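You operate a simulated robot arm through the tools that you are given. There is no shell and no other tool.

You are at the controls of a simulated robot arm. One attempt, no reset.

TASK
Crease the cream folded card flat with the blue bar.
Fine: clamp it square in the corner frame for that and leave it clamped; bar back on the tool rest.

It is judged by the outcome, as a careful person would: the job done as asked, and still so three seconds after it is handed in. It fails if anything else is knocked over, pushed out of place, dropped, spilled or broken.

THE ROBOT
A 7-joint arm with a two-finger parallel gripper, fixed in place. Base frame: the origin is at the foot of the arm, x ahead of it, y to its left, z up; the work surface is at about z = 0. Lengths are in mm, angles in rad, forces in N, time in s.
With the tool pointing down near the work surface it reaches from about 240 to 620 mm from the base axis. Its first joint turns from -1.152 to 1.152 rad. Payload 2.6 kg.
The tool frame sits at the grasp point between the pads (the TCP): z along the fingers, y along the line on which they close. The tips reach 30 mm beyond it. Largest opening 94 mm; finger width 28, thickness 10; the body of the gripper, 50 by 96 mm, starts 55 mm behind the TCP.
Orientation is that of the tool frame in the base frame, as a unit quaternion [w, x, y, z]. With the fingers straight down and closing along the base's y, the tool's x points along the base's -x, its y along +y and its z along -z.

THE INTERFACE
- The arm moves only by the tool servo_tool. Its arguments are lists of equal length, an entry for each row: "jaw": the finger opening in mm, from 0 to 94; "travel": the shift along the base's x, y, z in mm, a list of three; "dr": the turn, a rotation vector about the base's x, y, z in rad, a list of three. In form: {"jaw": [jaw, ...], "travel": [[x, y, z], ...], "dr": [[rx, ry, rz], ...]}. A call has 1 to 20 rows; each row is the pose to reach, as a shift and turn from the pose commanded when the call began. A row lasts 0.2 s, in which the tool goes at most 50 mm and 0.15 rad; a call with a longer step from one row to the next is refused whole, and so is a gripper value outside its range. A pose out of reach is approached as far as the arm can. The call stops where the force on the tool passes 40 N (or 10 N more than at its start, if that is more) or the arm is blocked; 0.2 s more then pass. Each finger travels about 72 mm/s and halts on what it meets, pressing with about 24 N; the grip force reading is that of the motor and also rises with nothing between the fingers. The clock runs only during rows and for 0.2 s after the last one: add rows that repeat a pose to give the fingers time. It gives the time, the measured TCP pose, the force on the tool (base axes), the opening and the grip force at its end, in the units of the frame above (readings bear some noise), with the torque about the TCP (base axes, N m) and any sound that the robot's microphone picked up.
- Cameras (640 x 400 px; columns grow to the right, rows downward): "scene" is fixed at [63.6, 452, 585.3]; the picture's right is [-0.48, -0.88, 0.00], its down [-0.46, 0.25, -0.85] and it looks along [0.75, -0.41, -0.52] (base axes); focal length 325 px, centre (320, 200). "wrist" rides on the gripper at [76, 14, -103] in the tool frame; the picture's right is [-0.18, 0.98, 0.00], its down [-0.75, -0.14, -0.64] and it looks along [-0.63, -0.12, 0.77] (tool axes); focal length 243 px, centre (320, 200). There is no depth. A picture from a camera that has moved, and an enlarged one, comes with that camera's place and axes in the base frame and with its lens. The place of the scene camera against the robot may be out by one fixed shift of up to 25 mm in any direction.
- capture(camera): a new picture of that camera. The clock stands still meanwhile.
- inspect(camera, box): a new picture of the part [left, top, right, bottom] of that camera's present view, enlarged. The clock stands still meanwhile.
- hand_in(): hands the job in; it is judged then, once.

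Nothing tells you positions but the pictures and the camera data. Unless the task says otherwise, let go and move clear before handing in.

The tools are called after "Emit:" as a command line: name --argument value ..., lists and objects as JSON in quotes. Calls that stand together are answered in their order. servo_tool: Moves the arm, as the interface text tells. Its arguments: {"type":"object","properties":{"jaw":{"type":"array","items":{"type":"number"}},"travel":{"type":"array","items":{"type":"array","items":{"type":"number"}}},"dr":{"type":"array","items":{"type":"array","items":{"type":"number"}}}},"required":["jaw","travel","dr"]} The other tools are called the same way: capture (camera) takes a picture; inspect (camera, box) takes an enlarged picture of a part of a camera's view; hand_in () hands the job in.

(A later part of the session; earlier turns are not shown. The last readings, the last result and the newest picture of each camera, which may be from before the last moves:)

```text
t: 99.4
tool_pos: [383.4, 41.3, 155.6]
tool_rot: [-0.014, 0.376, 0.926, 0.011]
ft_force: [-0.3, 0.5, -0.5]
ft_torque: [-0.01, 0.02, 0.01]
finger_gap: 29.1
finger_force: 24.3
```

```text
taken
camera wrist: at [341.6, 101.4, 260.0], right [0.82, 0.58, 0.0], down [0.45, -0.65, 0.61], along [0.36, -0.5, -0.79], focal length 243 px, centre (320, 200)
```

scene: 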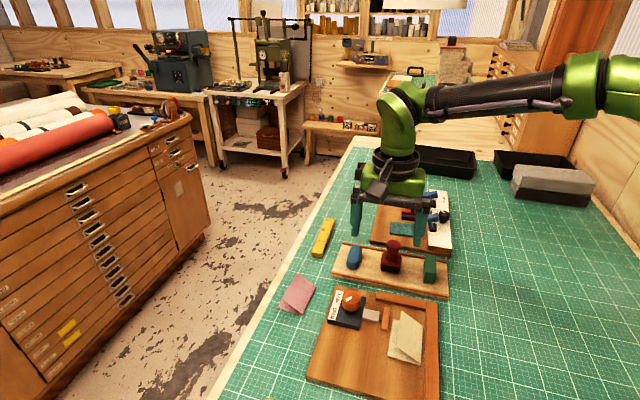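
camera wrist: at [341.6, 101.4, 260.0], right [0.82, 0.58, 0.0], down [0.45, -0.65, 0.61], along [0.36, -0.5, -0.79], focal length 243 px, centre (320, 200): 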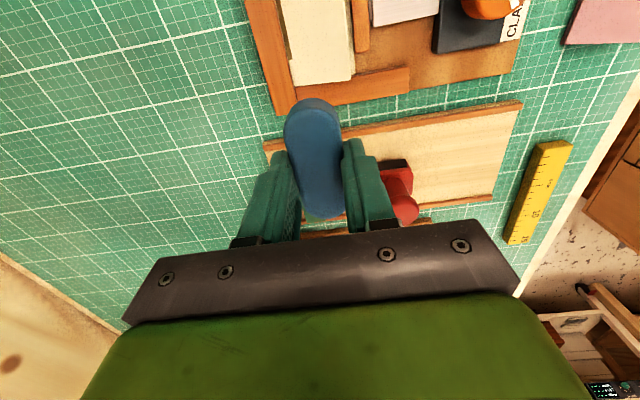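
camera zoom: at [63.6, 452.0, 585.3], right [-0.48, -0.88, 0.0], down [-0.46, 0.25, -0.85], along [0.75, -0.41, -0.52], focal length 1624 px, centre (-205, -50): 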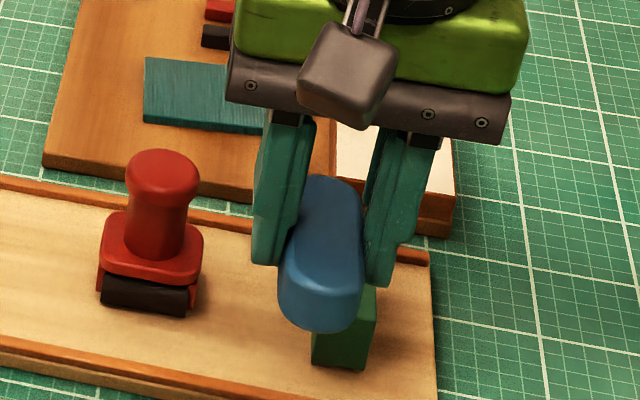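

The crease mark is unchanged and the card hasn't moved. I think the bar tipped over the card's end edge and wedged. I'll take the bar back to the rest, level the tool and regrip it squarely, then crease the corner end with the bar tight against both fences.

Emit:
servo_tool --jaw '[20, 20, 20, 20, 20, 20, 20, 20, 20]' --travel '[[30, 8, 0], [70, 18, 0], [110, 28, 0], [150, 38.5, 0], [173, 44.5, 0], [173, 44.5, -45], [173, 44.5, -85], [173, 44.5, -98], [173, 44.5, -98]]' --dr '[[0, 0, 0], [-0.01, -0.006, -0.01], [-0.02, -0.012, -0.02], [-0.031, -0.018, -0.03], [-0.031, -0.018, -0.03], [-0.031, -0.018, -0.03], [-0.031, -0.018, -0.03], [-0.031, -0.018, -0.03], [-0.031, -0.018, -0.03]]'

Emit:
inspect --camera "scene" --box '[320, 220, 420, 290]'

Emit:
inspect --camera "wrist" --box '[120, 0, 440, 240]'

```text
t: 101.4
tool_pos: [558.1, 87.0, 58.7]
tool_rot: [0.0, 0.391, 0.92, 0.0]
ft_force: [-0.7, -0.6, -0.7]
ft_torque: [0.04, -0.03, 0.02]
finger_gap: 29.0
finger_force: 24.5
```

```text
5.71 times, centred on (370, 255) of scene
camera zoom: at [63.6, 452.0, 585.3], right [-0.48, -0.88, 0.0], down [-0.46, 0.25, -0.85], along [0.75, -0.41, -0.52], focal length 1856 px, centre (34, -114)
```

zoom: 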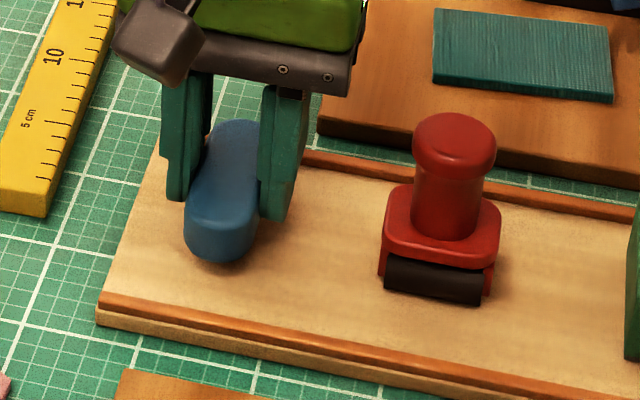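

```text
1.67 times, centred on (280, 120) of wrist
camera zoom: at [516.4, 150.1, 160.8], right [0.83, 0.55, 0.0], down [0.42, -0.64, 0.64], along [0.35, -0.54, -0.77], focal length 404 px, centre (387, 333)
```

zoom: 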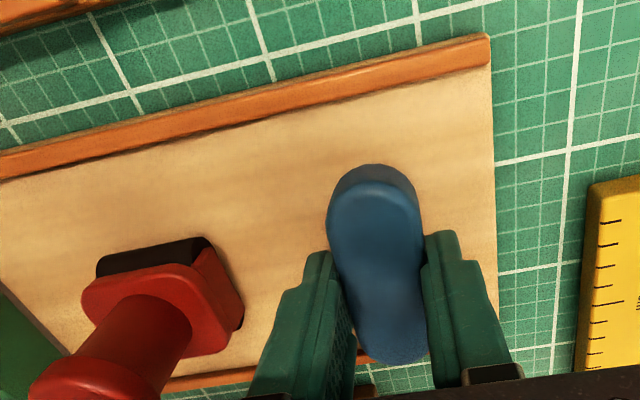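

The tool is exactly vertical over the rest. I'll lower to contact, pressing the bar flat.

Emit:
servo_tool --jaw '[20, 20, 20, 20, 20, 20]' --travel '[[0, -1, -3], [0, -1, -6], [0, -1, -8], [0, -1, -9], [0, -1, -10], [0, -1, -10]]' --dr '[[0, 0, 0], [0, 0, 0], [0, 0, 0], [0, 0, 0], [0, 0, 0], [0, 0, 0]]'

Emit:
servo_tool --jaw '[20, 20, 20, 20]' --travel '[[0, 0, -1], [0, 0, -2], [0, 0, -3], [0, 0, -3]]' --dr '[[0, 0, 0], [0, 0, 0], [0, 0, 0], [0, 0, 0]]'

```text
t: 102.8
tool_pos: [556.2, 85.5, 48.1]
tool_rot: [0.0, 0.391, 0.92, 0.0]
ft_force: [-0.1, 0.8, 0.2]
ft_torque: [-0.02, 0.01, -0.05]
finger_gap: 28.9
finger_force: 24.0
```

```text
t: 103.8
tool_pos: [556.0, 84.8, 44.7]
tool_rot: [0.002, 0.391, 0.92, 0.0]
ft_force: [-0.6, -0.2, -0.5]
ft_torque: [0.01, 0.02, -0.01]
finger_gap: 29.0
finger_force: 23.6
```

No contact yet, so I'll continue down gently.

Emit:
servo_tool --jaw '[20, 20, 20]' --travel '[[0, 0, -0.8], [0, 0, -1.6], [0, 0, -1.6]]' --dr '[[0, 0, 0], [0, 0, 0], [0, 0, 0]]'

Emit:
servo_tool --jaw '[20, 20, 20]' --travel '[[0, 0, -0.6], [0, 0, -1.0], [0, 0, -1.0]]' --dr '[[0, 0, 0], [0, 0, 0], [0, 0, 0]]'

```text
t: 104.6
tool_pos: [556.3, 82.9, 45.5]
tool_rot: [0.001, 0.391, 0.92, 0.0]
ft_force: [-3.9, 2.5, 12.5]
ft_torque: [0.36, 0.44, 0.02]
finger_gap: 29.0
finger_force: 24.0
```

```text
t: 105.4
tool_pos: [556.3, 82.9, 44.0]
tool_rot: [0.003, 0.39, 0.921, 0.0]
ft_force: [2.3, 1.9, 14.2]
ft_torque: [0.38, 0.25, -0.09]
finger_gap: 28.9
finger_force: 23.8
```

The bar is resting on the rest again. It creeps up in the grip under load, so I'll regrip with 10 mm showing and keep the next press short.

Emit:
servo_tool --jaw '[40, 44, 44, 44, 44, 36, 28, 20, 20, 20]' --travel '[[0, 0, 0.5], [0, 0, 0.5], [0, 1, 3], [0, 1, 6.5], [0, 1, 6.5], [0, 1, 6.5], [0, 1, 6.5], [0, 1, 6.5], [0, 1, 6.5], [0, 1, 6.5]]' --dr '[[0, 0, 0], [0, 0, 0], [0, 0, 0], [0, 0, 0], [0, 0, 0], [0, 0, 0], [0, 0, 0], [0, 0, 0], [0, 0, 0], [0, 0, 0]]'

Emit:
inspect --camera "scene" --box '[320, 220, 420, 290]'

Emit:
capture --camera "wrist"

```text
t: 107.6
tool_pos: [554.6, 84.4, 48.9]
tool_rot: [0.001, 0.39, 0.921, 0.0]
ft_force: [0.2, -1.3, 0.9]
ft_torque: [0.04, -0.01, -0.05]
finger_gap: 28.8
finger_force: 24.1
```

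```text
5.71 times, centred on (370, 255) of scene
camera zoom: at [63.6, 452.0, 585.3], right [-0.48, -0.88, 0.0], down [-0.46, 0.25, -0.85], along [0.75, -0.41, -0.52], focal length 1856 px, centre (34, -114)
```

zoom: 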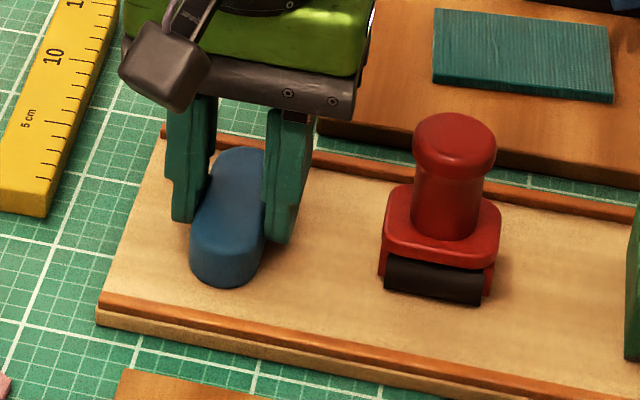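

```text
taken
camera wrist: at [513.2, 149.1, 150.8], right [0.83, 0.55, 0.0], down [0.42, -0.64, 0.64], along [0.35, -0.54, -0.77], focal length 243 px, centre (320, 200)
```

wrist: 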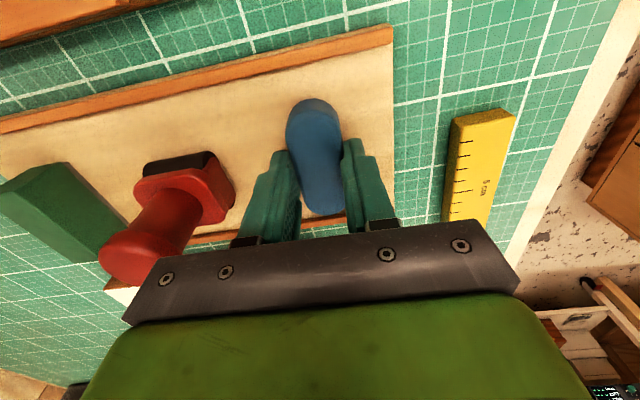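

The bar is level and well gripped. I'll carry it to the corner end of the fold.

Emit:
servo_tool --jaw '[20, 20, 20, 20, 20, 20, 20, 20, 20, 20, 20, 20]' --travel '[[0, 0, 8], [0, 0, 50], [0, 0, 95], [-35, 0, 105], [-80, 0, 105], [-125, 0, 105], [-165, -1, 105], [-200, -1.5, 90], [-219.1, -1.5, 60], [-219.1, -1.5, 30], [-219.1, -1.5, 20], [-219.1, -1.5, 20]]' --dr '[[0, 0, 0], [0, 0, 0], [0, 0, 0], [0, 0, 0], [0, 0, 0.01], [0, 0, 0.02], [0, 0, 0.032], [0, 0, 0.032], [0, 0, 0.032], [0, 0, 0.032], [0, 0, 0.032], [0, 0, 0.032]]'

Emit:
inspect --camera "scene" --box '[360, 270, 440, 350]'

Emit:
capture --camera "wrist"

```text
t: 110.2
tool_pos: [337.8, 83.5, 70.5]
tool_rot: [0.001, 0.375, 0.927, -0.001]
ft_force: [-0.3, -0.2, -0.3]
ft_torque: [-0.02, -0.03, 0.0]
finger_gap: 28.9
finger_force: 23.9
```

```text
5.00 times, centred on (400, 310) of scene
camera zoom: at [63.6, 452.0, 585.3], right [-0.48, -0.88, 0.0], down [-0.46, 0.25, -0.85], along [0.75, -0.41, -0.52], focal length 1624 px, centre (-80, -350)
```

zoom: 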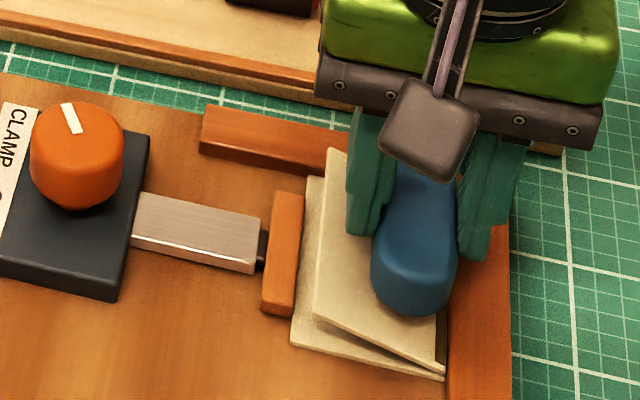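

```text
taken
camera wrist: at [293.2, 146.1, 172.6], right [0.82, 0.58, 0.0], down [0.44, -0.63, 0.64], along [0.37, -0.52, -0.77], focal length 243 px, centre (320, 200)
```

wrist: 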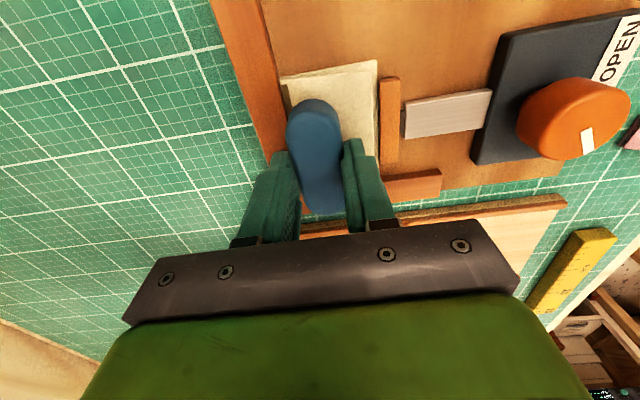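

I'm lined up over the corner end. I'll lower to light contact and slide in until the bar's end meets the short fence.

Emit:
servo_tool --jaw '[20, 20, 20, 20, 20, 20, 20]' --travel '[[0, 0, -6], [0, 0, -11], [0, 0, -13], [0.7, -0.7, -13], [1.44, -1.39, -13], [2.16, -2.09, -13], [2.16, -2.09, -13]]' --dr '[[0, 0, 0], [0, 0, 0], [0, 0, 0], [0, 0, 0], [0, 0, 0], [0, 0, 0], [0, 0, 0]]'

Emit:
servo_tool --jaw '[20, 20, 20]' --travel '[[0.5, -0.49, 0], [1.0, -0.97, 0], [1.0, -0.97, 0]]' --dr '[[0, 0, 0], [0, 0, 0], [0, 0, 0]]'

Emit:
inspect --camera "wrist" --box '[200, 60, 440, 240]'

```text
t: 111.8
tool_pos: [339.7, 81.5, 56.1]
tool_rot: [0.0, 0.375, 0.927, 0.0]
ft_force: [-0.6, 0.0, 0.9]
ft_torque: [0.02, 0.0, -0.02]
finger_gap: 29.1
finger_force: 24.4
```

```text
t: 112.6
tool_pos: [340.1, 81.1, 56.0]
tool_rot: [0.0, 0.375, 0.927, 0.0]
ft_force: [-2.8, 3.5, 6.5]
ft_torque: [0.09, 0.11, -0.01]
finger_gap: 29.1
finger_force: 23.5
```

```text
2.22 times, centred on (320, 150) of wrist
camera zoom: at [295.6, 143.2, 158.7], right [0.82, 0.58, 0.0], down [0.44, -0.63, 0.64], along [0.37, -0.52, -0.77], focal length 539 px, centre (320, 311)
```

zoom: 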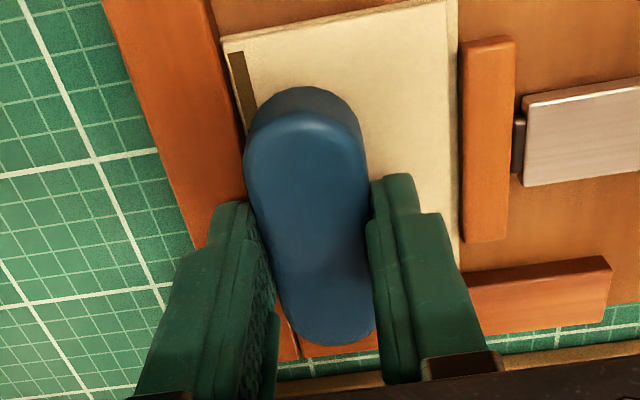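

The bar end has just reached the short fence. Now I press down here and nudge it against the long fence.

Emit:
servo_tool --jaw '[20, 20, 20, 20]' --travel '[[-0.3, -0.3, -0.5], [-0.6, -0.6, -1.0], [-0.6, -0.6, -1.5], [-0.6, -0.6, -1.5]]' --dr '[[0, 0, 0], [0, 0, 0], [0, 0, 0], [0, 0, 0]]'

Emit:
servo_tool --jaw '[20, 20, 20, 20]' --travel '[[-0.4, -0.4, -0.5], [-0.2, -0.6, -0.9], [0.0, -0.8, -1.1], [0.0, -0.8, -1.1]]' --dr '[[0, 0, 0], [0, 0, 0], [0, 0, 0], [0, 0, 0]]'

```text
t: 113.6
tool_pos: [340.7, 80.5, 54.8]
tool_rot: [0.001, 0.376, 0.927, 0.0]
ft_force: [-0.8, 5.6, 17.0]
ft_torque: [0.12, 0.04, 0.02]
finger_gap: 28.9
finger_force: 23.8
```

```text
t: 114.6
tool_pos: [339.7, 78.2, 53.5]
tool_rot: [0.001, 0.375, 0.927, 0.0]
ft_force: [1.9, 7.7, 17.1]
ft_torque: [0.1, -0.06, 0.12]
finger_gap: 29.0
finger_force: 24.0
```

Pressing at 17 N in the corner. I'll rub a few millimetres back and forth, then lift and look.

Emit:
servo_tool --jaw '[20, 20, 20, 20, 20, 20, 20, 20]' --travel '[[-1.08, 1.04, 0], [-2.16, 2.09, -0.1], [-3.23, 3.13, -0.2], [-2.16, 2.09, -0.3], [-1.08, 1.04, -0.4], [0, 0, -0.5], [0.3, -0.3, -0.6], [0.3, -0.3, -0.6]]' --dr '[[0, 0, 0], [0, 0, 0], [0, 0, 0], [0, 0, 0], [0, 0, 0], [0, 0, 0], [0, 0, 0], [0, 0, 0]]'

Emit:
servo_tool --jaw '[20, 20, 20, 20, 20, 20, 20]' --travel '[[-0.7, 0.7, 1], [-0.7, 0.7, 15], [0, 0, 60], [0, 0, 100], [25, -24, 105], [45, -43, 105], [45, -43, 105]]' --dr '[[0, 0, 0], [0, 0, 0], [0, 0, 0], [0, 0, 0], [0, 0, 0], [0, 0, 0], [0, 0, 0]]'

Emit:
inspect --camera "scene" --box '[370, 290, 450, 360]'

Emit:
capture --camera "wrist"

```text
t: 116.4
tool_pos: [338.5, 78.2, 52.0]
tool_rot: [-0.001, 0.375, 0.927, -0.001]
ft_force: [-1.6, 9.9, 9.0]
ft_torque: [0.36, 0.14, -0.18]
finger_gap: 28.7
finger_force: 23.8
```

```text
t: 118.0
tool_pos: [384.6, 33.7, 157.6]
tool_rot: [0.0, 0.375, 0.927, 0.0]
ft_force: [0.0, -0.1, -0.6]
ft_torque: [-0.04, 0.01, -0.01]
finger_gap: 29.0
finger_force: 24.1
```

```text
5.71 times, centred on (410, 325) of scene
camera zoom: at [63.6, 452.0, 585.3], right [-0.48, -0.88, 0.0], down [-0.46, 0.25, -0.85], along [0.75, -0.41, -0.52], focal length 1856 px, centre (-194, -514)
```

zoom: 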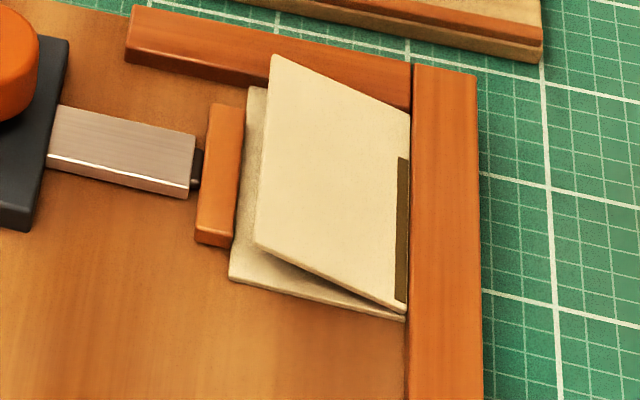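

```text
taken
camera wrist: at [340.1, 96.7, 259.7], right [0.82, 0.58, 0.0], down [0.44, -0.63, 0.64], along [0.37, -0.52, -0.77], focal length 243 px, centre (320, 200)
```

wrist: 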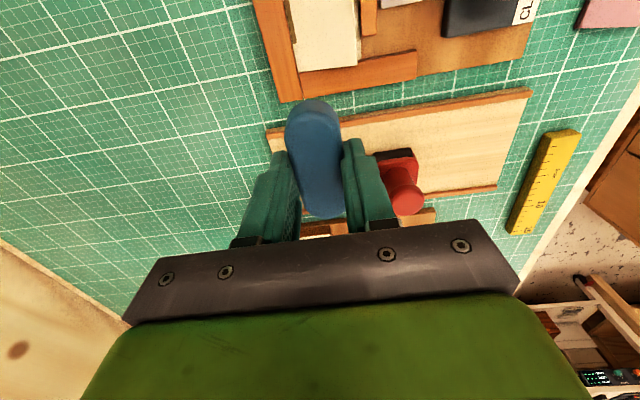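

The mark still stops at X ≈ -17. The bar's rounded end seems too far from the fold there, with the bar lying along the fence. So I'll regrip the bar near one end, turn it across the fold and tilt it slightly, and use its end to crease the last stretch in the corner. First, back to the rest.

Emit:
servo_tool --jaw '[20, 20, 20, 20, 20, 20, 20, 20, 20, 20]' --travel '[[30, 9, 0], [70, 21, 0], [110, 33, 0], [150, 45, 0], [171, 51.2, 0], [171, 51.2, -45], [171, 51.2, -85], [171, 51.2, -100], [171, 51.2, -106], [171, 51.2, -106]]' --dr '[[0, 0, 0], [0, 0, -0.01], [0, 0, -0.02], [0, 0, -0.032], [0, 0, -0.032], [0, 0, -0.032], [0, 0, -0.032], [0, 0, -0.032], [0, 0, -0.032], [0, 0, -0.032]]'

Emit:
capture --camera "wrist"

Emit:
inspect --camera "scene" --box '[320, 220, 420, 290]'

```text
t: 120.2
tool_pos: [555.3, 86.5, 52.7]
tool_rot: [0.0, 0.39, 0.921, 0.0]
ft_force: [-0.6, -0.3, -0.5]
ft_torque: [-0.03, 0.02, 0.02]
finger_gap: 29.2
finger_force: 23.8
```

```text
taken
camera wrist: at [512.6, 151.7, 154.5], right [0.83, 0.55, 0.0], down [0.42, -0.64, 0.64], along [0.35, -0.54, -0.77], focal length 243 px, centre (320, 200)
```

wrist: 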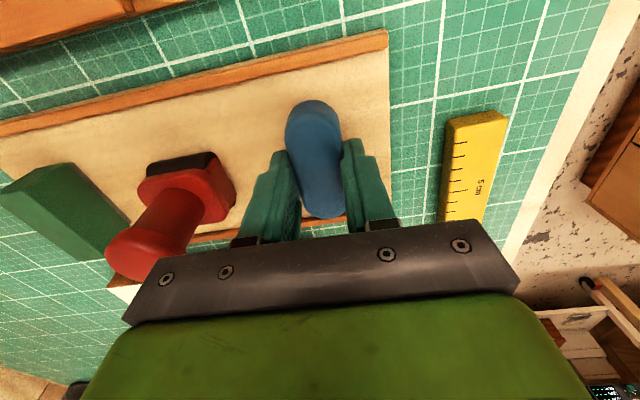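

```text
5.71 times, centred on (370, 255) of scene
camera zoom: at [63.6, 452.0, 585.3], right [-0.48, -0.88, 0.0], down [-0.46, 0.25, -0.85], along [0.75, -0.41, -0.52], focal length 1856 px, centre (34, -114)
```

zoom: 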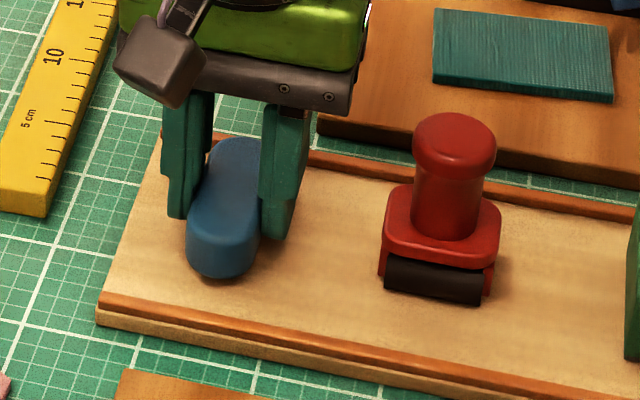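

I'm over the bar's spot. I'll lower it to the rest.

Emit:
servo_tool --jaw '[20, 20, 20, 20, 20]' --travel '[[0, -1.5, -2], [0, -1.5, -4], [0, -1.5, -5], [0, -1.5, -6], [0, -1.5, -6]]' --dr '[[0, 0, 0], [0, 0, 0], [0, 0, 0], [0, 0, 0], [0, 0, 0]]'

Emit:
servo_tool --jaw '[20, 20, 20]' --travel '[[0, 0, -0.8], [0, 0, -1.6], [0, 0, -1.6]]' --dr '[[0, 0, 0], [0, 0, 0], [0, 0, 0]]'

```text
t: 121.4
tool_pos: [555.3, 84.7, 46.0]
tool_rot: [0.0, 0.391, 0.92, 0.0]
ft_force: [-0.1, -0.4, 0.2]
ft_torque: [-0.01, 0.04, 0.01]
finger_gap: 28.8
finger_force: 24.2
```

```text
t: 122.2
tool_pos: [555.9, 85.0, 46.1]
tool_rot: [0.001, 0.39, 0.921, 0.0]
ft_force: [0.8, -0.4, -0.3]
ft_torque: [-0.02, -0.03, 0.0]
finger_gap: 29.0
finger_force: 23.9
```

Emit:
servo_tool --jaw '[20, 20, 20]' --travel '[[0, 0, -0.7], [0, 0, -1.4], [0, 0, -1.4]]' --dr '[[0, 0, 0], [0, 0, 0], [0, 0, 0]]'

```text
t: 123.0
tool_pos: [555.5, 84.4, 44.0]
tool_rot: [0.001, 0.391, 0.921, 0.001]
ft_force: [-1.3, -0.4, 6.5]
ft_torque: [0.15, 0.24, 0.11]
finger_gap: 28.9
finger_force: 23.7
```

The bar is down on the rest. I'll open, shift 18 mm along the bar towards its near end, rise 5 mm and regrip there.

Emit:
servo_tool --jaw '[40, 46, 46, 46, 46, 46, 36, 28, 20, 20, 20]' --travel '[[0, 0, 0.5], [0, 0, 0.5], [0, 0, 5], [-4, 4.2, 5], [-8, 8.4, 5], [-12.5, 12.9, 5], [-12.5, 12.9, 5], [-12.5, 12.9, 5], [-12.5, 12.9, 5], [-12.5, 12.9, 5], [-12.5, 12.9, 5]]' --dr '[[0, 0, 0], [0, 0, 0], [0, 0, 0], [0, 0, 0], [0, 0, 0], [0, 0, 0], [0, 0, 0], [0, 0, 0], [0, 0, 0], [0, 0, 0], [0, 0, 0]]'

Emit:
capture --camera "wrist"

Emit:
inspect --camera "scene" --box '[320, 220, 420, 290]'

```text
t: 125.4
tool_pos: [543.7, 99.2, 47.5]
tool_rot: [0.001, 0.391, 0.921, 0.0]
ft_force: [0.5, -0.1, 1.6]
ft_torque: [-0.06, -0.08, -0.06]
finger_gap: 28.9
finger_force: 24.1
```

```text
taken
camera wrist: at [501.0, 163.4, 150.5], right [0.83, 0.55, 0.0], down [0.42, -0.64, 0.64], along [0.35, -0.54, -0.77], focal length 243 px, centre (320, 200)
```

wrist: 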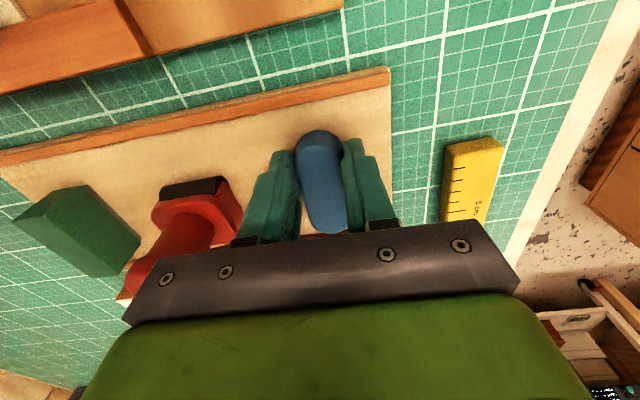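

```text
5.71 times, centred on (370, 255) of scene
camera zoom: at [63.6, 452.0, 585.3], right [-0.48, -0.88, 0.0], down [-0.46, 0.25, -0.85], along [0.75, -0.41, -0.52], focal length 1856 px, centre (34, -114)
```

zoom: 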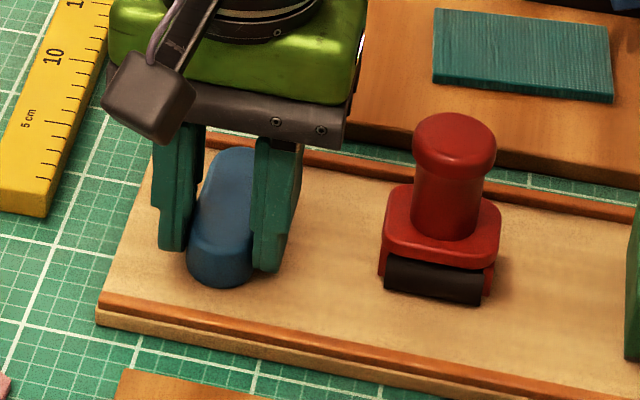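

The bar is gripped about 22 mm from its near end. I'll lift it, turn it a quarter turn so that end faces the long fence, and hover over the corner end of the fold.

Emit:
servo_tool --jaw '[20, 20, 20, 20, 20, 20, 20, 20, 20, 20, 20, 20, 20, 20, 20, 20]' --travel '[[0, 0, 8], [0, 0, 50], [0, 0, 95], [0, 0, 110], [-20, -2, 110], [-40, -4, 110], [-60, -6, 110], [-80, -9, 110], [-100, -11, 110], [-120, -13, 110], [-140, -16, 110], [-160, -18, 110], [-175, -20, 105], [-185.2, -21.3, 95], [-185.2, -21.3, 80], [-185.2, -21.3, 80]]' --dr '[[0, 0, 0], [0, 0, 0], [0, 0, 0], [0, 0, 0.146], [0, 0, 0.292], [0, 0, 0.438], [0, 0, 0.584], [0, 0, 0.73], [0, 0, 0.876], [0, 0, 1.022], [0, 0, 1.168], [0, 0, 1.314], [0, 0, 1.46], [0, 0, 1.604], [0, 0, 1.604], [0, 0, 1.604]]'

Emit:
capture --camera "wrist"

Emit:
inspect --camera "scene" --box '[340, 240, 450, 350]'

```text
t: 128.8
tool_pos: [356.2, 77.2, 128.1]
tool_rot: [0.0, -0.39, 0.921, 0.001]
ft_force: [0.0, -0.1, 0.1]
ft_torque: [-0.04, 0.04, -0.02]
finger_gap: 29.0
finger_force: 24.0
```

```text
taken
camera wrist: at [295.1, 31.4, 230.8], right [-0.58, 0.82, 0.0], down [0.62, 0.44, 0.64], along [0.52, 0.37, -0.77], focal length 243 px, centre (320, 200)
```

wrist: 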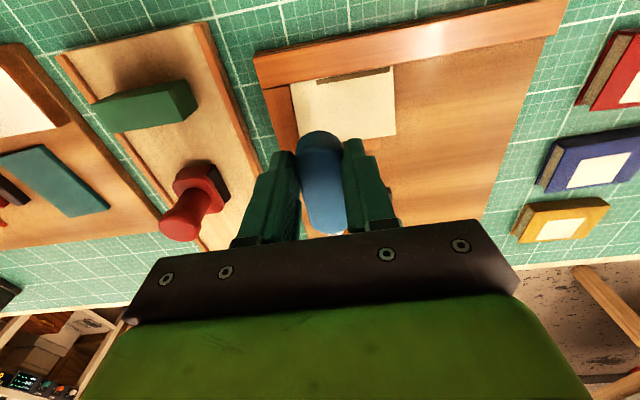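

```text
3.64 times, centred on (395, 295) of scene
camera zoom: at [63.6, 452.0, 585.3], right [-0.48, -0.88, 0.0], down [-0.46, 0.25, -0.85], along [0.75, -0.41, -0.52], focal length 1181 px, centre (47, -146)
```

zoom: 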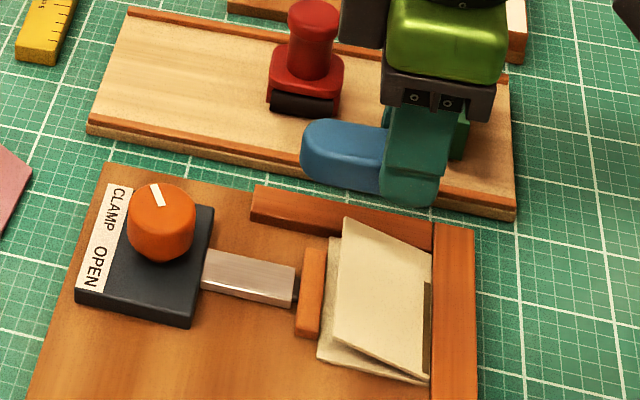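

This viewpoint shows the crease strip well, so I'll zoom in.

Emit:
inspect --camera "wrist" --box '[250, 30, 450, 170]'

```text
2.86 times, centred on (350, 100) of wrist
camera zoom: at [295.1, 31.4, 230.8], right [-0.58, 0.82, 0.0], down [0.62, 0.44, 0.64], along [0.52, 0.37, -0.77], focal length 693 px, centre (234, 486)
```

zoom: 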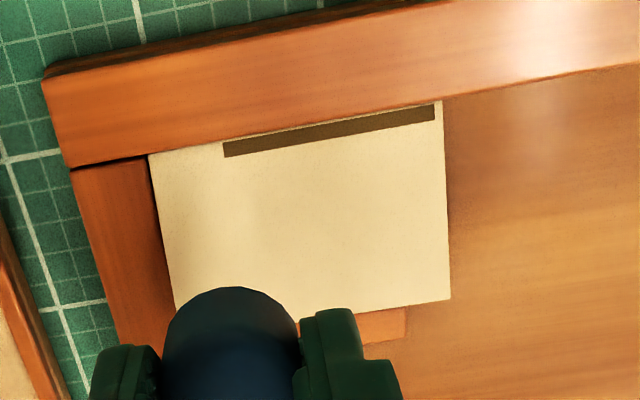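

The strip covers all of the fold except the last 21 mm or so next to the short fence. The bar now lies across the fold at that spot. I'll tilt it so its end is lowest and its tail clears the clamp pad, then come down.

Emit:
servo_tool --jaw '[20, 20, 20, 20, 20, 20]' --travel '[[-2, -2, 0], [-4.66, -4.8, 0], [-4.66, -4.8, -30], [-4.66, -4.8, -50], [-4.66, -4.8, -55], [-4.66, -4.8, -55]]' --dr '[[0.057, -0.055, 0], [0.115, -0.111, 0], [0.115, -0.111, 0], [0.115, -0.111, 0], [0.115, -0.111, 0], [0.115, -0.111, 0]]'

Emit:
capture --camera "wrist"

Emit:
inspect --camera "scene" --box '[340, 260, 440, 350]'

```text
t: 130.2
tool_pos: [355.0, 71.2, 72.0]
tool_rot: [0.074, -0.39, 0.917, 0.031]
ft_force: [-0.1, -0.6, 0.9]
ft_torque: [0.02, 0.0, -0.01]
finger_gap: 28.9
finger_force: 23.6
```

```text
taken
camera wrist: at [280.6, 15.2, 160.9], right [-0.58, 0.81, 0.03], down [0.55, 0.36, 0.75], along [0.6, 0.45, -0.66], focal length 243 px, centre (320, 200)
```

wrist: 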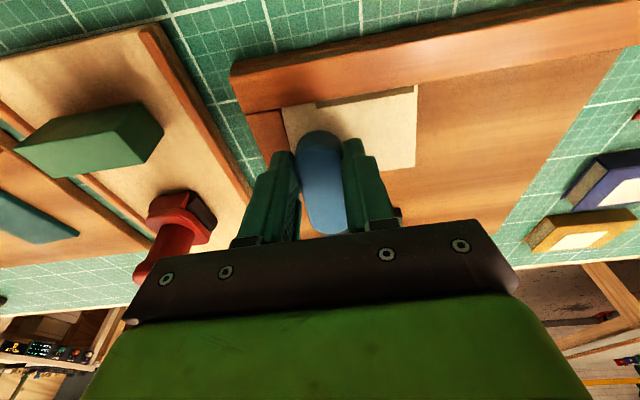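

```text
4.44 times, centred on (390, 305) of scene
camera zoom: at [63.6, 452.0, 585.3], right [-0.48, -0.88, 0.0], down [-0.46, 0.25, -0.85], along [0.75, -0.41, -0.52], focal length 1444 px, centre (9, -267)
```

zoom: 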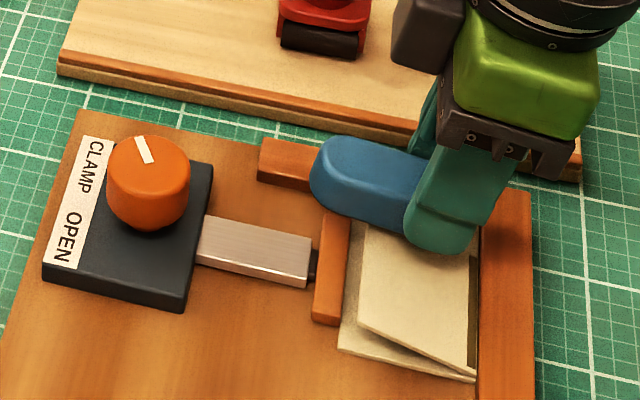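

The geometry looks right, with the end over the fold and the tail raised above the pad. I'll reduce the tilt a little so the flap ends up flatter, then lower in small steps.

Emit:
servo_tool --jaw '[20, 20, 20, 20, 20, 20]' --travel '[[1.1, 1.2, 0], [1.1, 1.2, -5], [1.1, 1.2, -9], [1.1, 1.2, -11], [1.1, 1.2, -12], [1.1, 1.2, -12]]' --dr '[[-0.029, 0.028, 0], [-0.029, 0.028, 0], [-0.029, 0.028, 0], [-0.029, 0.028, 0], [-0.029, 0.028, 0], [-0.029, 0.028, 0]]'

Emit:
capture --camera "wrist"

Emit:
inspect --camera "scene" --box '[340, 260, 440, 350]'

```text
t: 131.6
tool_pos: [353.7, 74.3, 61.2]
tool_rot: [0.056, -0.39, 0.919, 0.023]
ft_force: [0.1, 0.1, -0.7]
ft_torque: [-0.02, 0.01, 0.01]
finger_gap: 29.0
finger_force: 24.4
```

```text
taken
camera wrist: at [282.8, 20.6, 153.8], right [-0.58, 0.81, 0.02], down [0.57, 0.38, 0.73], along [0.58, 0.43, -0.69], focal length 243 px, centre (320, 200)
```

wrist: 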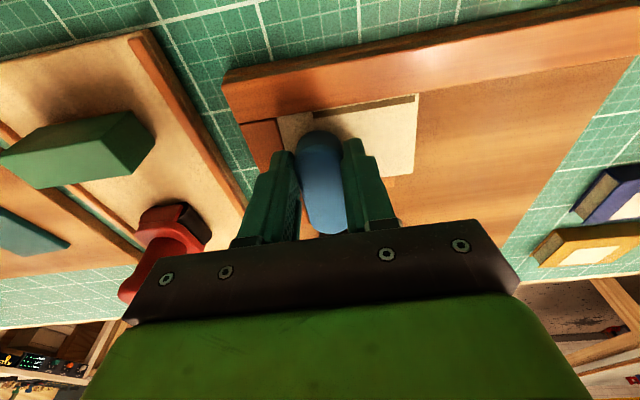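

```text
4.44 times, centred on (390, 305) of scene
camera zoom: at [63.6, 452.0, 585.3], right [-0.48, -0.88, 0.0], down [-0.46, 0.25, -0.85], along [0.75, -0.41, -0.52], focal length 1444 px, centre (9, -267)
```

zoom: 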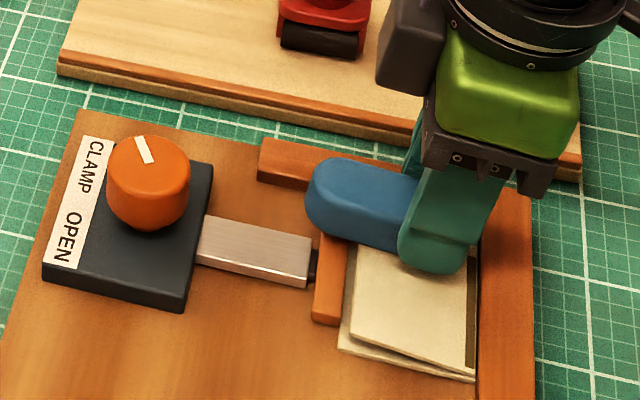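

The tip is about 2 mm off the long fence and the flap is already going down. I'll continue lowering.

Emit:
servo_tool --jaw '[20, 20, 20, 20, 20]' --travel '[[0, 0, -1], [0, 0, -2], [0, 0, -3], [0, 0, -4], [0, 0, -4]]' --dr '[[0, 0, 0], [0, 0, 0], [0, 0, 0], [0, 0, 0], [0, 0, 0]]'

Emit:
servo_tool --jaw '[20, 20, 20]' --travel '[[0, 0, -0.8], [0, 0, -1.6], [0, 0, -1.6]]' --dr '[[0, 0, 0], [0, 0, 0], [0, 0, 0]]'

Emit:
inspect --camera "scene" --box '[340, 260, 440, 350]'

```text
t: 132.8
tool_pos: [353.9, 73.0, 57.4]
tool_rot: [0.056, -0.39, 0.919, 0.022]
ft_force: [0.3, 2.0, 10.1]
ft_torque: [-0.04, 0.12, 0.01]
finger_gap: 29.1
finger_force: 24.0
```

```text
t: 133.6
tool_pos: [353.8, 73.5, 55.0]
tool_rot: [0.057, -0.39, 0.919, 0.024]
ft_force: [-1.0, 1.2, 16.3]
ft_torque: [-0.11, 0.16, -0.01]
finger_gap: 29.1
finger_force: 24.6
```

```text
4.44 times, centred on (390, 305) of scene
camera zoom: at [63.5, 452.0, 585.4], right [-0.48, -0.88, 0.0], down [-0.46, 0.25, -0.85], along [0.75, -0.41, -0.52], focal length 1444 px, centre (9, -267)
```

zoom: 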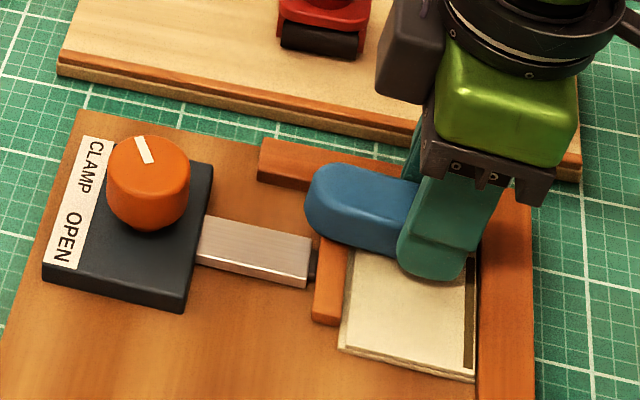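

Flap is flat under 16 N, with the pressure centred about 8 mm from the fold. Now I rub along the fold into the corner.

Emit:
servo_tool --jaw '[20, 20, 20, 20, 20, 20]' --travel '[[0.72, -0.7, -0.1], [1.44, -1.39, -0.2], [2.16, -2.09, -0.3], [2.87, -2.78, -0.4], [3.4, -3.3, -0.5], [3.4, -3.3, -0.5]]' --dr '[[0, 0, 0], [0, 0, 0], [0, 0, 0], [0, 0, 0], [0, 0, 0], [0, 0, 0]]'

Emit:
inspect --camera "wrist" --box '[220, 50, 460, 230]'

Emit:
inspect --camera "scene" --box '[370, 290, 440, 350]'

```text
t: 135.0
tool_pos: [357.5, 68.2, 56.0]
tool_rot: [0.055, -0.39, 0.919, 0.023]
ft_force: [-2.0, 0.9, 7.8]
ft_torque: [-0.07, 0.14, -0.03]
finger_gap: 28.9
finger_force: 24.0
```

```text
2.22 times, centred on (340, 140) of wrist
camera zoom: at [286.2, 15.5, 148.2], right [-0.58, 0.82, 0.02], down [0.57, 0.38, 0.73], along [0.58, 0.43, -0.69], focal length 539 px, centre (276, 333)
```

zoom: 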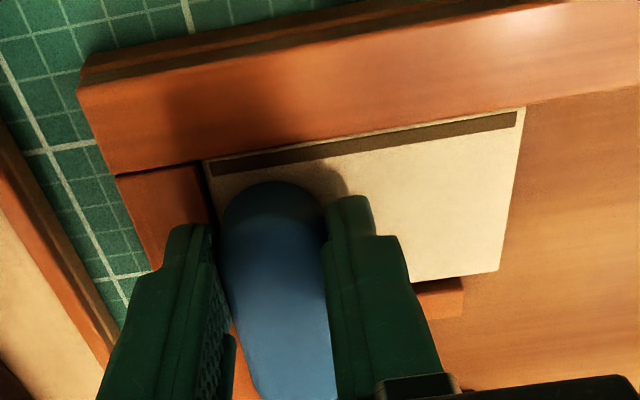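

```text
6.67 times, centred on (405, 320) of scene
camera zoom: at [63.6, 452.0, 585.4], right [-0.48, -0.88, 0.0], down [-0.46, 0.25, -0.85], along [0.75, -0.41, -0.52], focal length 2166 px, centre (-247, -600)
```

zoom: 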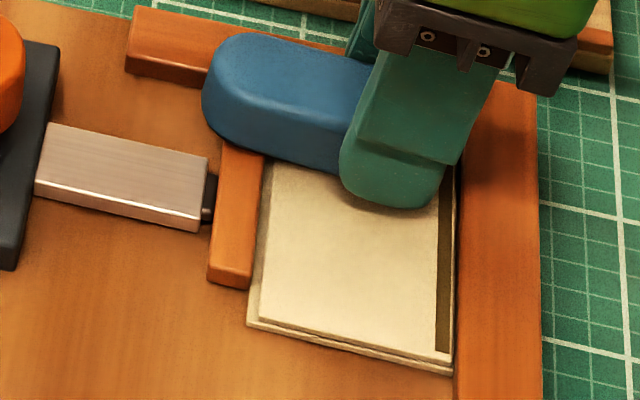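

The crease line now runs the full length of the fold. I'll lift straight up and check whether the card stays flat.

Emit:
servo_tool --jaw '[20, 20, 20, 20, 20, 20, 20]' --travel '[[0, 0, 2], [0, 0, 10], [0, 0, 40], [0, 0, 80], [20, 5, 100], [40, 10, 100], [40, 10, 100]]' --dr '[[0, 0, 0], [0, 0, 0], [0, 0, 0], [0, 0, 0], [0, 0, 0], [0, 0, 0], [0, 0, 0]]'

Emit:
inspect --camera "scene" --box '[350, 280, 450, 360]'

Emit:
inspect --camera "wrist" --box '[220, 0, 460, 180]'

```text
t: 136.6
tool_pos: [397.4, 79.3, 155.5]
tool_rot: [0.056, -0.39, 0.919, 0.023]
ft_force: [0.0, -0.3, -0.7]
ft_torque: [0.01, 0.03, -0.01]
finger_gap: 29.0
finger_force: 24.0
```

```text
5.00 times, centred on (400, 320) of scene
camera zoom: at [63.6, 452.0, 585.3], right [-0.48, -0.88, 0.0], down [-0.46, 0.25, -0.85], along [0.75, -0.41, -0.52], focal length 1624 px, centre (-80, -400)
```

zoom: 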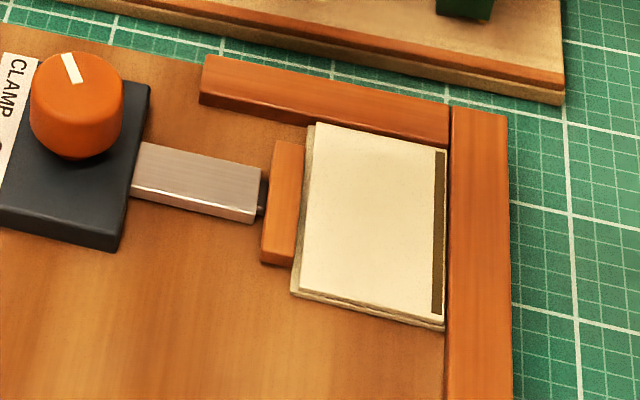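

```text
2.22 times, centred on (340, 90) of wrist
camera zoom: at [327.2, 25.2, 248.5], right [-0.58, 0.81, 0.02], down [0.57, 0.38, 0.73], along [0.58, 0.43, -0.69], focal length 539 px, centre (276, 444)
```

zoom: 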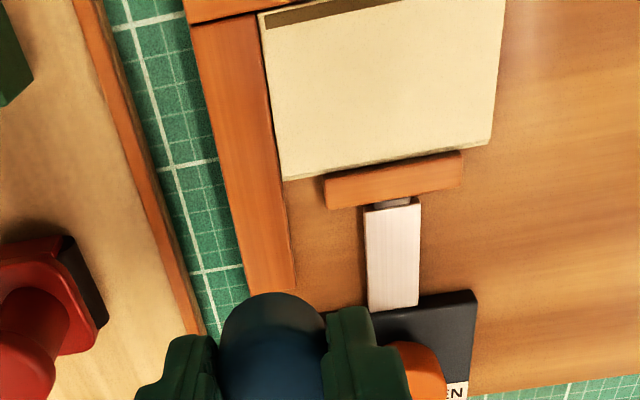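

The card now lies flat with a full-length crease, square in the corner and clamped. Now the bar goes back: I'll level the tool and turn and carry the bar to its place on the tool rest.

Emit:
servo_tool --jaw '[20, 20, 20]' --travel '[[0, 0, 2], [0, 0, 4], [0, 0, 4]]' --dr '[[-0.043, 0.041, 0], [-0.086, 0.083, 0], [-0.086, 0.083, 0]]'

Emit:
servo_tool --jaw '[20, 20, 20, 20, 20, 20, 20, 20, 20, 20, 20, 20]' --travel '[[12, 2, 0], [25, 4, 0], [40, 6, 0], [55, 8, 0], [70, 10, 0], [85, 12, 0], [100, 14, 0], [115, 16, 0], [128, 18, 0], [140, 19, 0], [146.4, 19.8, 0], [146.4, 19.8, 0]]' --dr '[[0, 0, -0.146], [0, 0, -0.292], [0, 0, -0.438], [0, 0, -0.584], [0, 0, -0.73], [0, 0, -0.876], [0, 0, -1.022], [0, 0, -1.168], [0, 0, -1.314], [0, 0, -1.46], [0, 0, -1.604], [0, 0, -1.604]]'

Emit:
capture --camera "wrist"

Emit:
inspect --camera "scene" --box '[320, 180, 440, 290]'

```text
t: 137.4
tool_pos: [396.9, 79.6, 159.7]
tool_rot: [0.0, -0.39, 0.921, 0.0]
ft_force: [0.1, -0.2, 0.3]
ft_torque: [-0.02, 0.0, -0.03]
finger_gap: 29.3
finger_force: 24.0
```

```text
t: 140.0
tool_pos: [544.5, 98.2, 157.4]
tool_rot: [0.0, 0.391, 0.92, 0.0]
ft_force: [1.0, -0.1, -0.3]
ft_torque: [0.05, 0.03, 0.0]
finger_gap: 29.1
finger_force: 23.9
```

```text
taken
camera wrist: at [502.6, 163.4, 260.3], right [0.84, 0.55, 0.0], down [0.42, -0.64, 0.64], along [0.35, -0.54, -0.77], focal length 243 px, centre (320, 200)
```

wrist: 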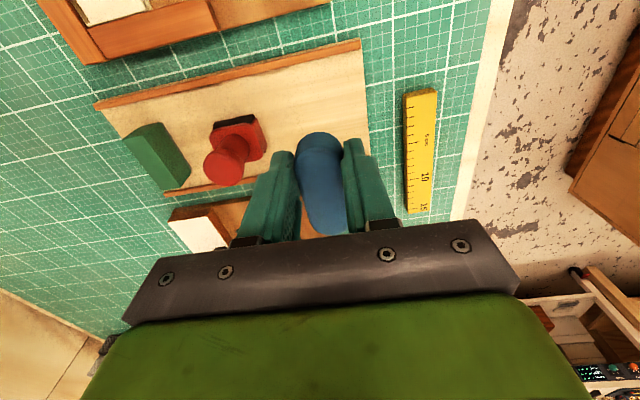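

```text
3.64 times, centred on (380, 235) of scene
camera zoom: at [63.6, 452.0, 585.3], right [-0.48, -0.88, 0.0], down [-0.46, 0.25, -0.85], along [0.75, -0.41, -0.52], focal length 1181 px, centre (102, 73)
```

zoom: 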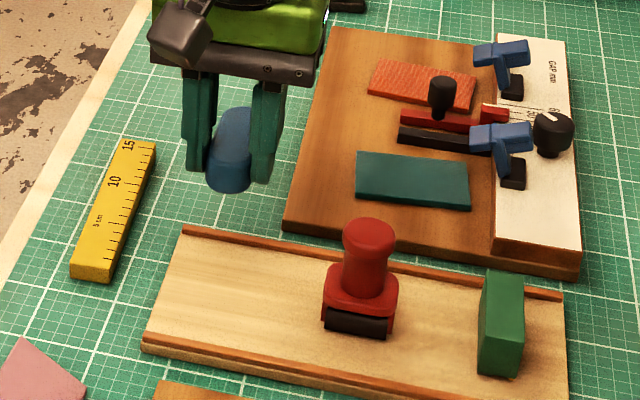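

The bar is above its old place with the tool vertical. I'll lower it.

Emit:
servo_tool --jaw '[20, 20, 20, 20, 20]' --travel '[[-0.5, 0, -40], [-0.5, 0, -75], [-0.5, 0, -93], [-0.5, 0, -100], [-0.5, 0, -100]]' --dr '[[0, 0, 0], [0, 0, 0], [0, 0, 0], [0, 0, 0], [0, 0, 0]]'

Emit:
capture --camera "wrist"

Emit:
inspect --camera "scene" --box '[320, 220, 420, 290]'

```text
t: 141.2
tool_pos: [541.0, 101.4, 56.1]
tool_rot: [0.0, 0.391, 0.921, -0.001]
ft_force: [0.6, -0.2, 0.1]
ft_torque: [0.01, 0.05, 0.03]
finger_gap: 29.3
finger_force: 23.9
```

```text
taken
camera wrist: at [500.8, 165.8, 159.6], right [0.83, 0.55, 0.0], down [0.42, -0.64, 0.64], along [0.35, -0.54, -0.77], focal length 243 px, centre (320, 200)
```

wrist: 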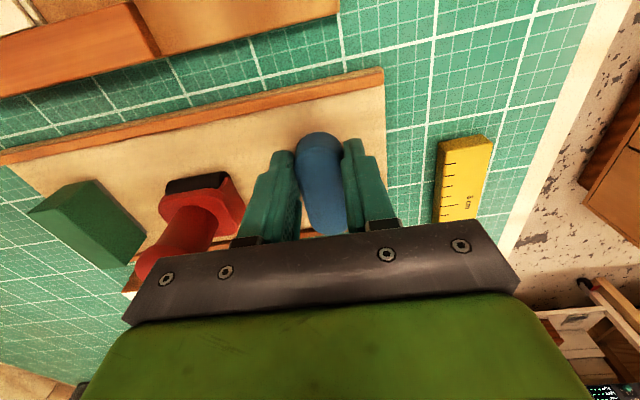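

```text
5.71 times, centred on (370, 255) of scene
camera zoom: at [63.6, 452.0, 585.3], right [-0.48, -0.88, 0.0], down [-0.46, 0.25, -0.85], along [0.75, -0.41, -0.52], focal length 1856 px, centre (34, -114)
```

zoom: 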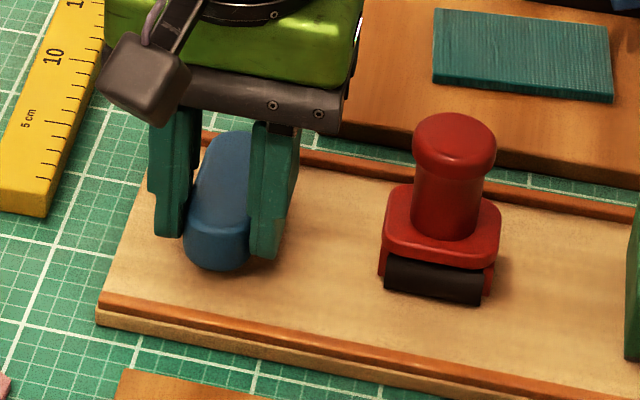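

It's well placed between the lips. I'll lower gently to contact.

Emit:
servo_tool --jaw '[20, 20, 20, 20, 20, 20]' --travel '[[0.4, -1.4, -2], [0.4, -1.4, -4], [0.4, -1.4, -6], [0.4, -1.4, -7], [0.4, -1.4, -8], [0.4, -1.4, -8]]' --dr '[[0, 0, 0], [0, 0, 0], [0, 0, 0], [0, 0, 0], [0, 0, 0], [0, 0, 0]]'

Emit:
servo_tool --jaw '[20, 20, 20]' --travel '[[0, 0, -0.8], [0, 0, -1.6], [0, 0, -1.6]]' --dr '[[0, 0, 0], [0, 0, 0], [0, 0, 0]]'

```text
t: 142.6
tool_pos: [543.9, 98.6, 50.7]
tool_rot: [0.001, 0.39, 0.921, 0.0]
ft_force: [0.0, 0.2, -0.7]
ft_torque: [-0.01, -0.02, -0.01]
finger_gap: 28.8
finger_force: 24.2
```

```text
t: 143.4
tool_pos: [543.9, 98.9, 49.7]
tool_rot: [0.001, 0.391, 0.92, 0.0]
ft_force: [0.3, 0.5, 0.3]
ft_torque: [0.03, -0.02, 0.01]
finger_gap: 29.0
finger_force: 23.6
```

Emit:
servo_tool --jaw '[20, 20, 20]' --travel '[[0, 0, -0.8], [0, 0, -1.6], [0, 0, -1.6]]' --dr '[[0, 0, 0], [0, 0, 0], [0, 0, 0]]'

Emit:
servo_tool --jaw '[20, 20, 20]' --travel '[[0, 0, -0.6], [0, 0, -1.2], [0, 0, -1.2]]' --dr '[[0, 0, 0], [0, 0, 0], [0, 0, 0]]'

Emit:
inspect --camera "scene" --box '[320, 220, 420, 290]'

```text
t: 144.2
tool_pos: [543.4, 98.0, 49.4]
tool_rot: [0.0, 0.391, 0.92, 0.0]
ft_force: [0.6, -0.4, -1.0]
ft_torque: [0.01, 0.0, 0.06]
finger_gap: 29.0
finger_force: 23.8
```

```text
t: 145.0
tool_pos: [544.1, 98.5, 46.5]
tool_rot: [0.001, 0.39, 0.921, 0.0]
ft_force: [0.6, 0.2, -0.3]
ft_torque: [-0.03, -0.01, 0.04]
finger_gap: 29.3
finger_force: 24.5
```

```text
5.71 times, centred on (370, 255) of scene
camera zoom: at [63.6, 452.0, 585.3], right [-0.48, -0.88, 0.0], down [-0.46, 0.25, -0.85], along [0.75, -0.41, -0.52], focal length 1856 px, centre (34, -114)
```

zoom: 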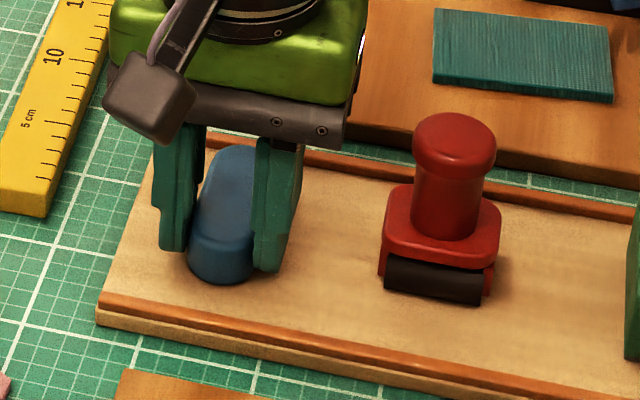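

Very close to the surface now. A little further until I feel contact.

Emit:
servo_tool --jaw '[20, 20, 20]' --travel '[[0, 0, -0.7], [0, 0, -1.4], [0, 0, -1.4]]' --dr '[[0, 0, 0], [0, 0, 0], [0, 0, 0]]'

```text
t: 145.8
tool_pos: [544.6, 96.9, 45.9]
tool_rot: [0.001, 0.391, 0.921, 0.0]
ft_force: [0.9, 2.0, 4.7]
ft_torque: [-0.15, -0.23, 0.13]
finger_gap: 29.0
finger_force: 23.7
```

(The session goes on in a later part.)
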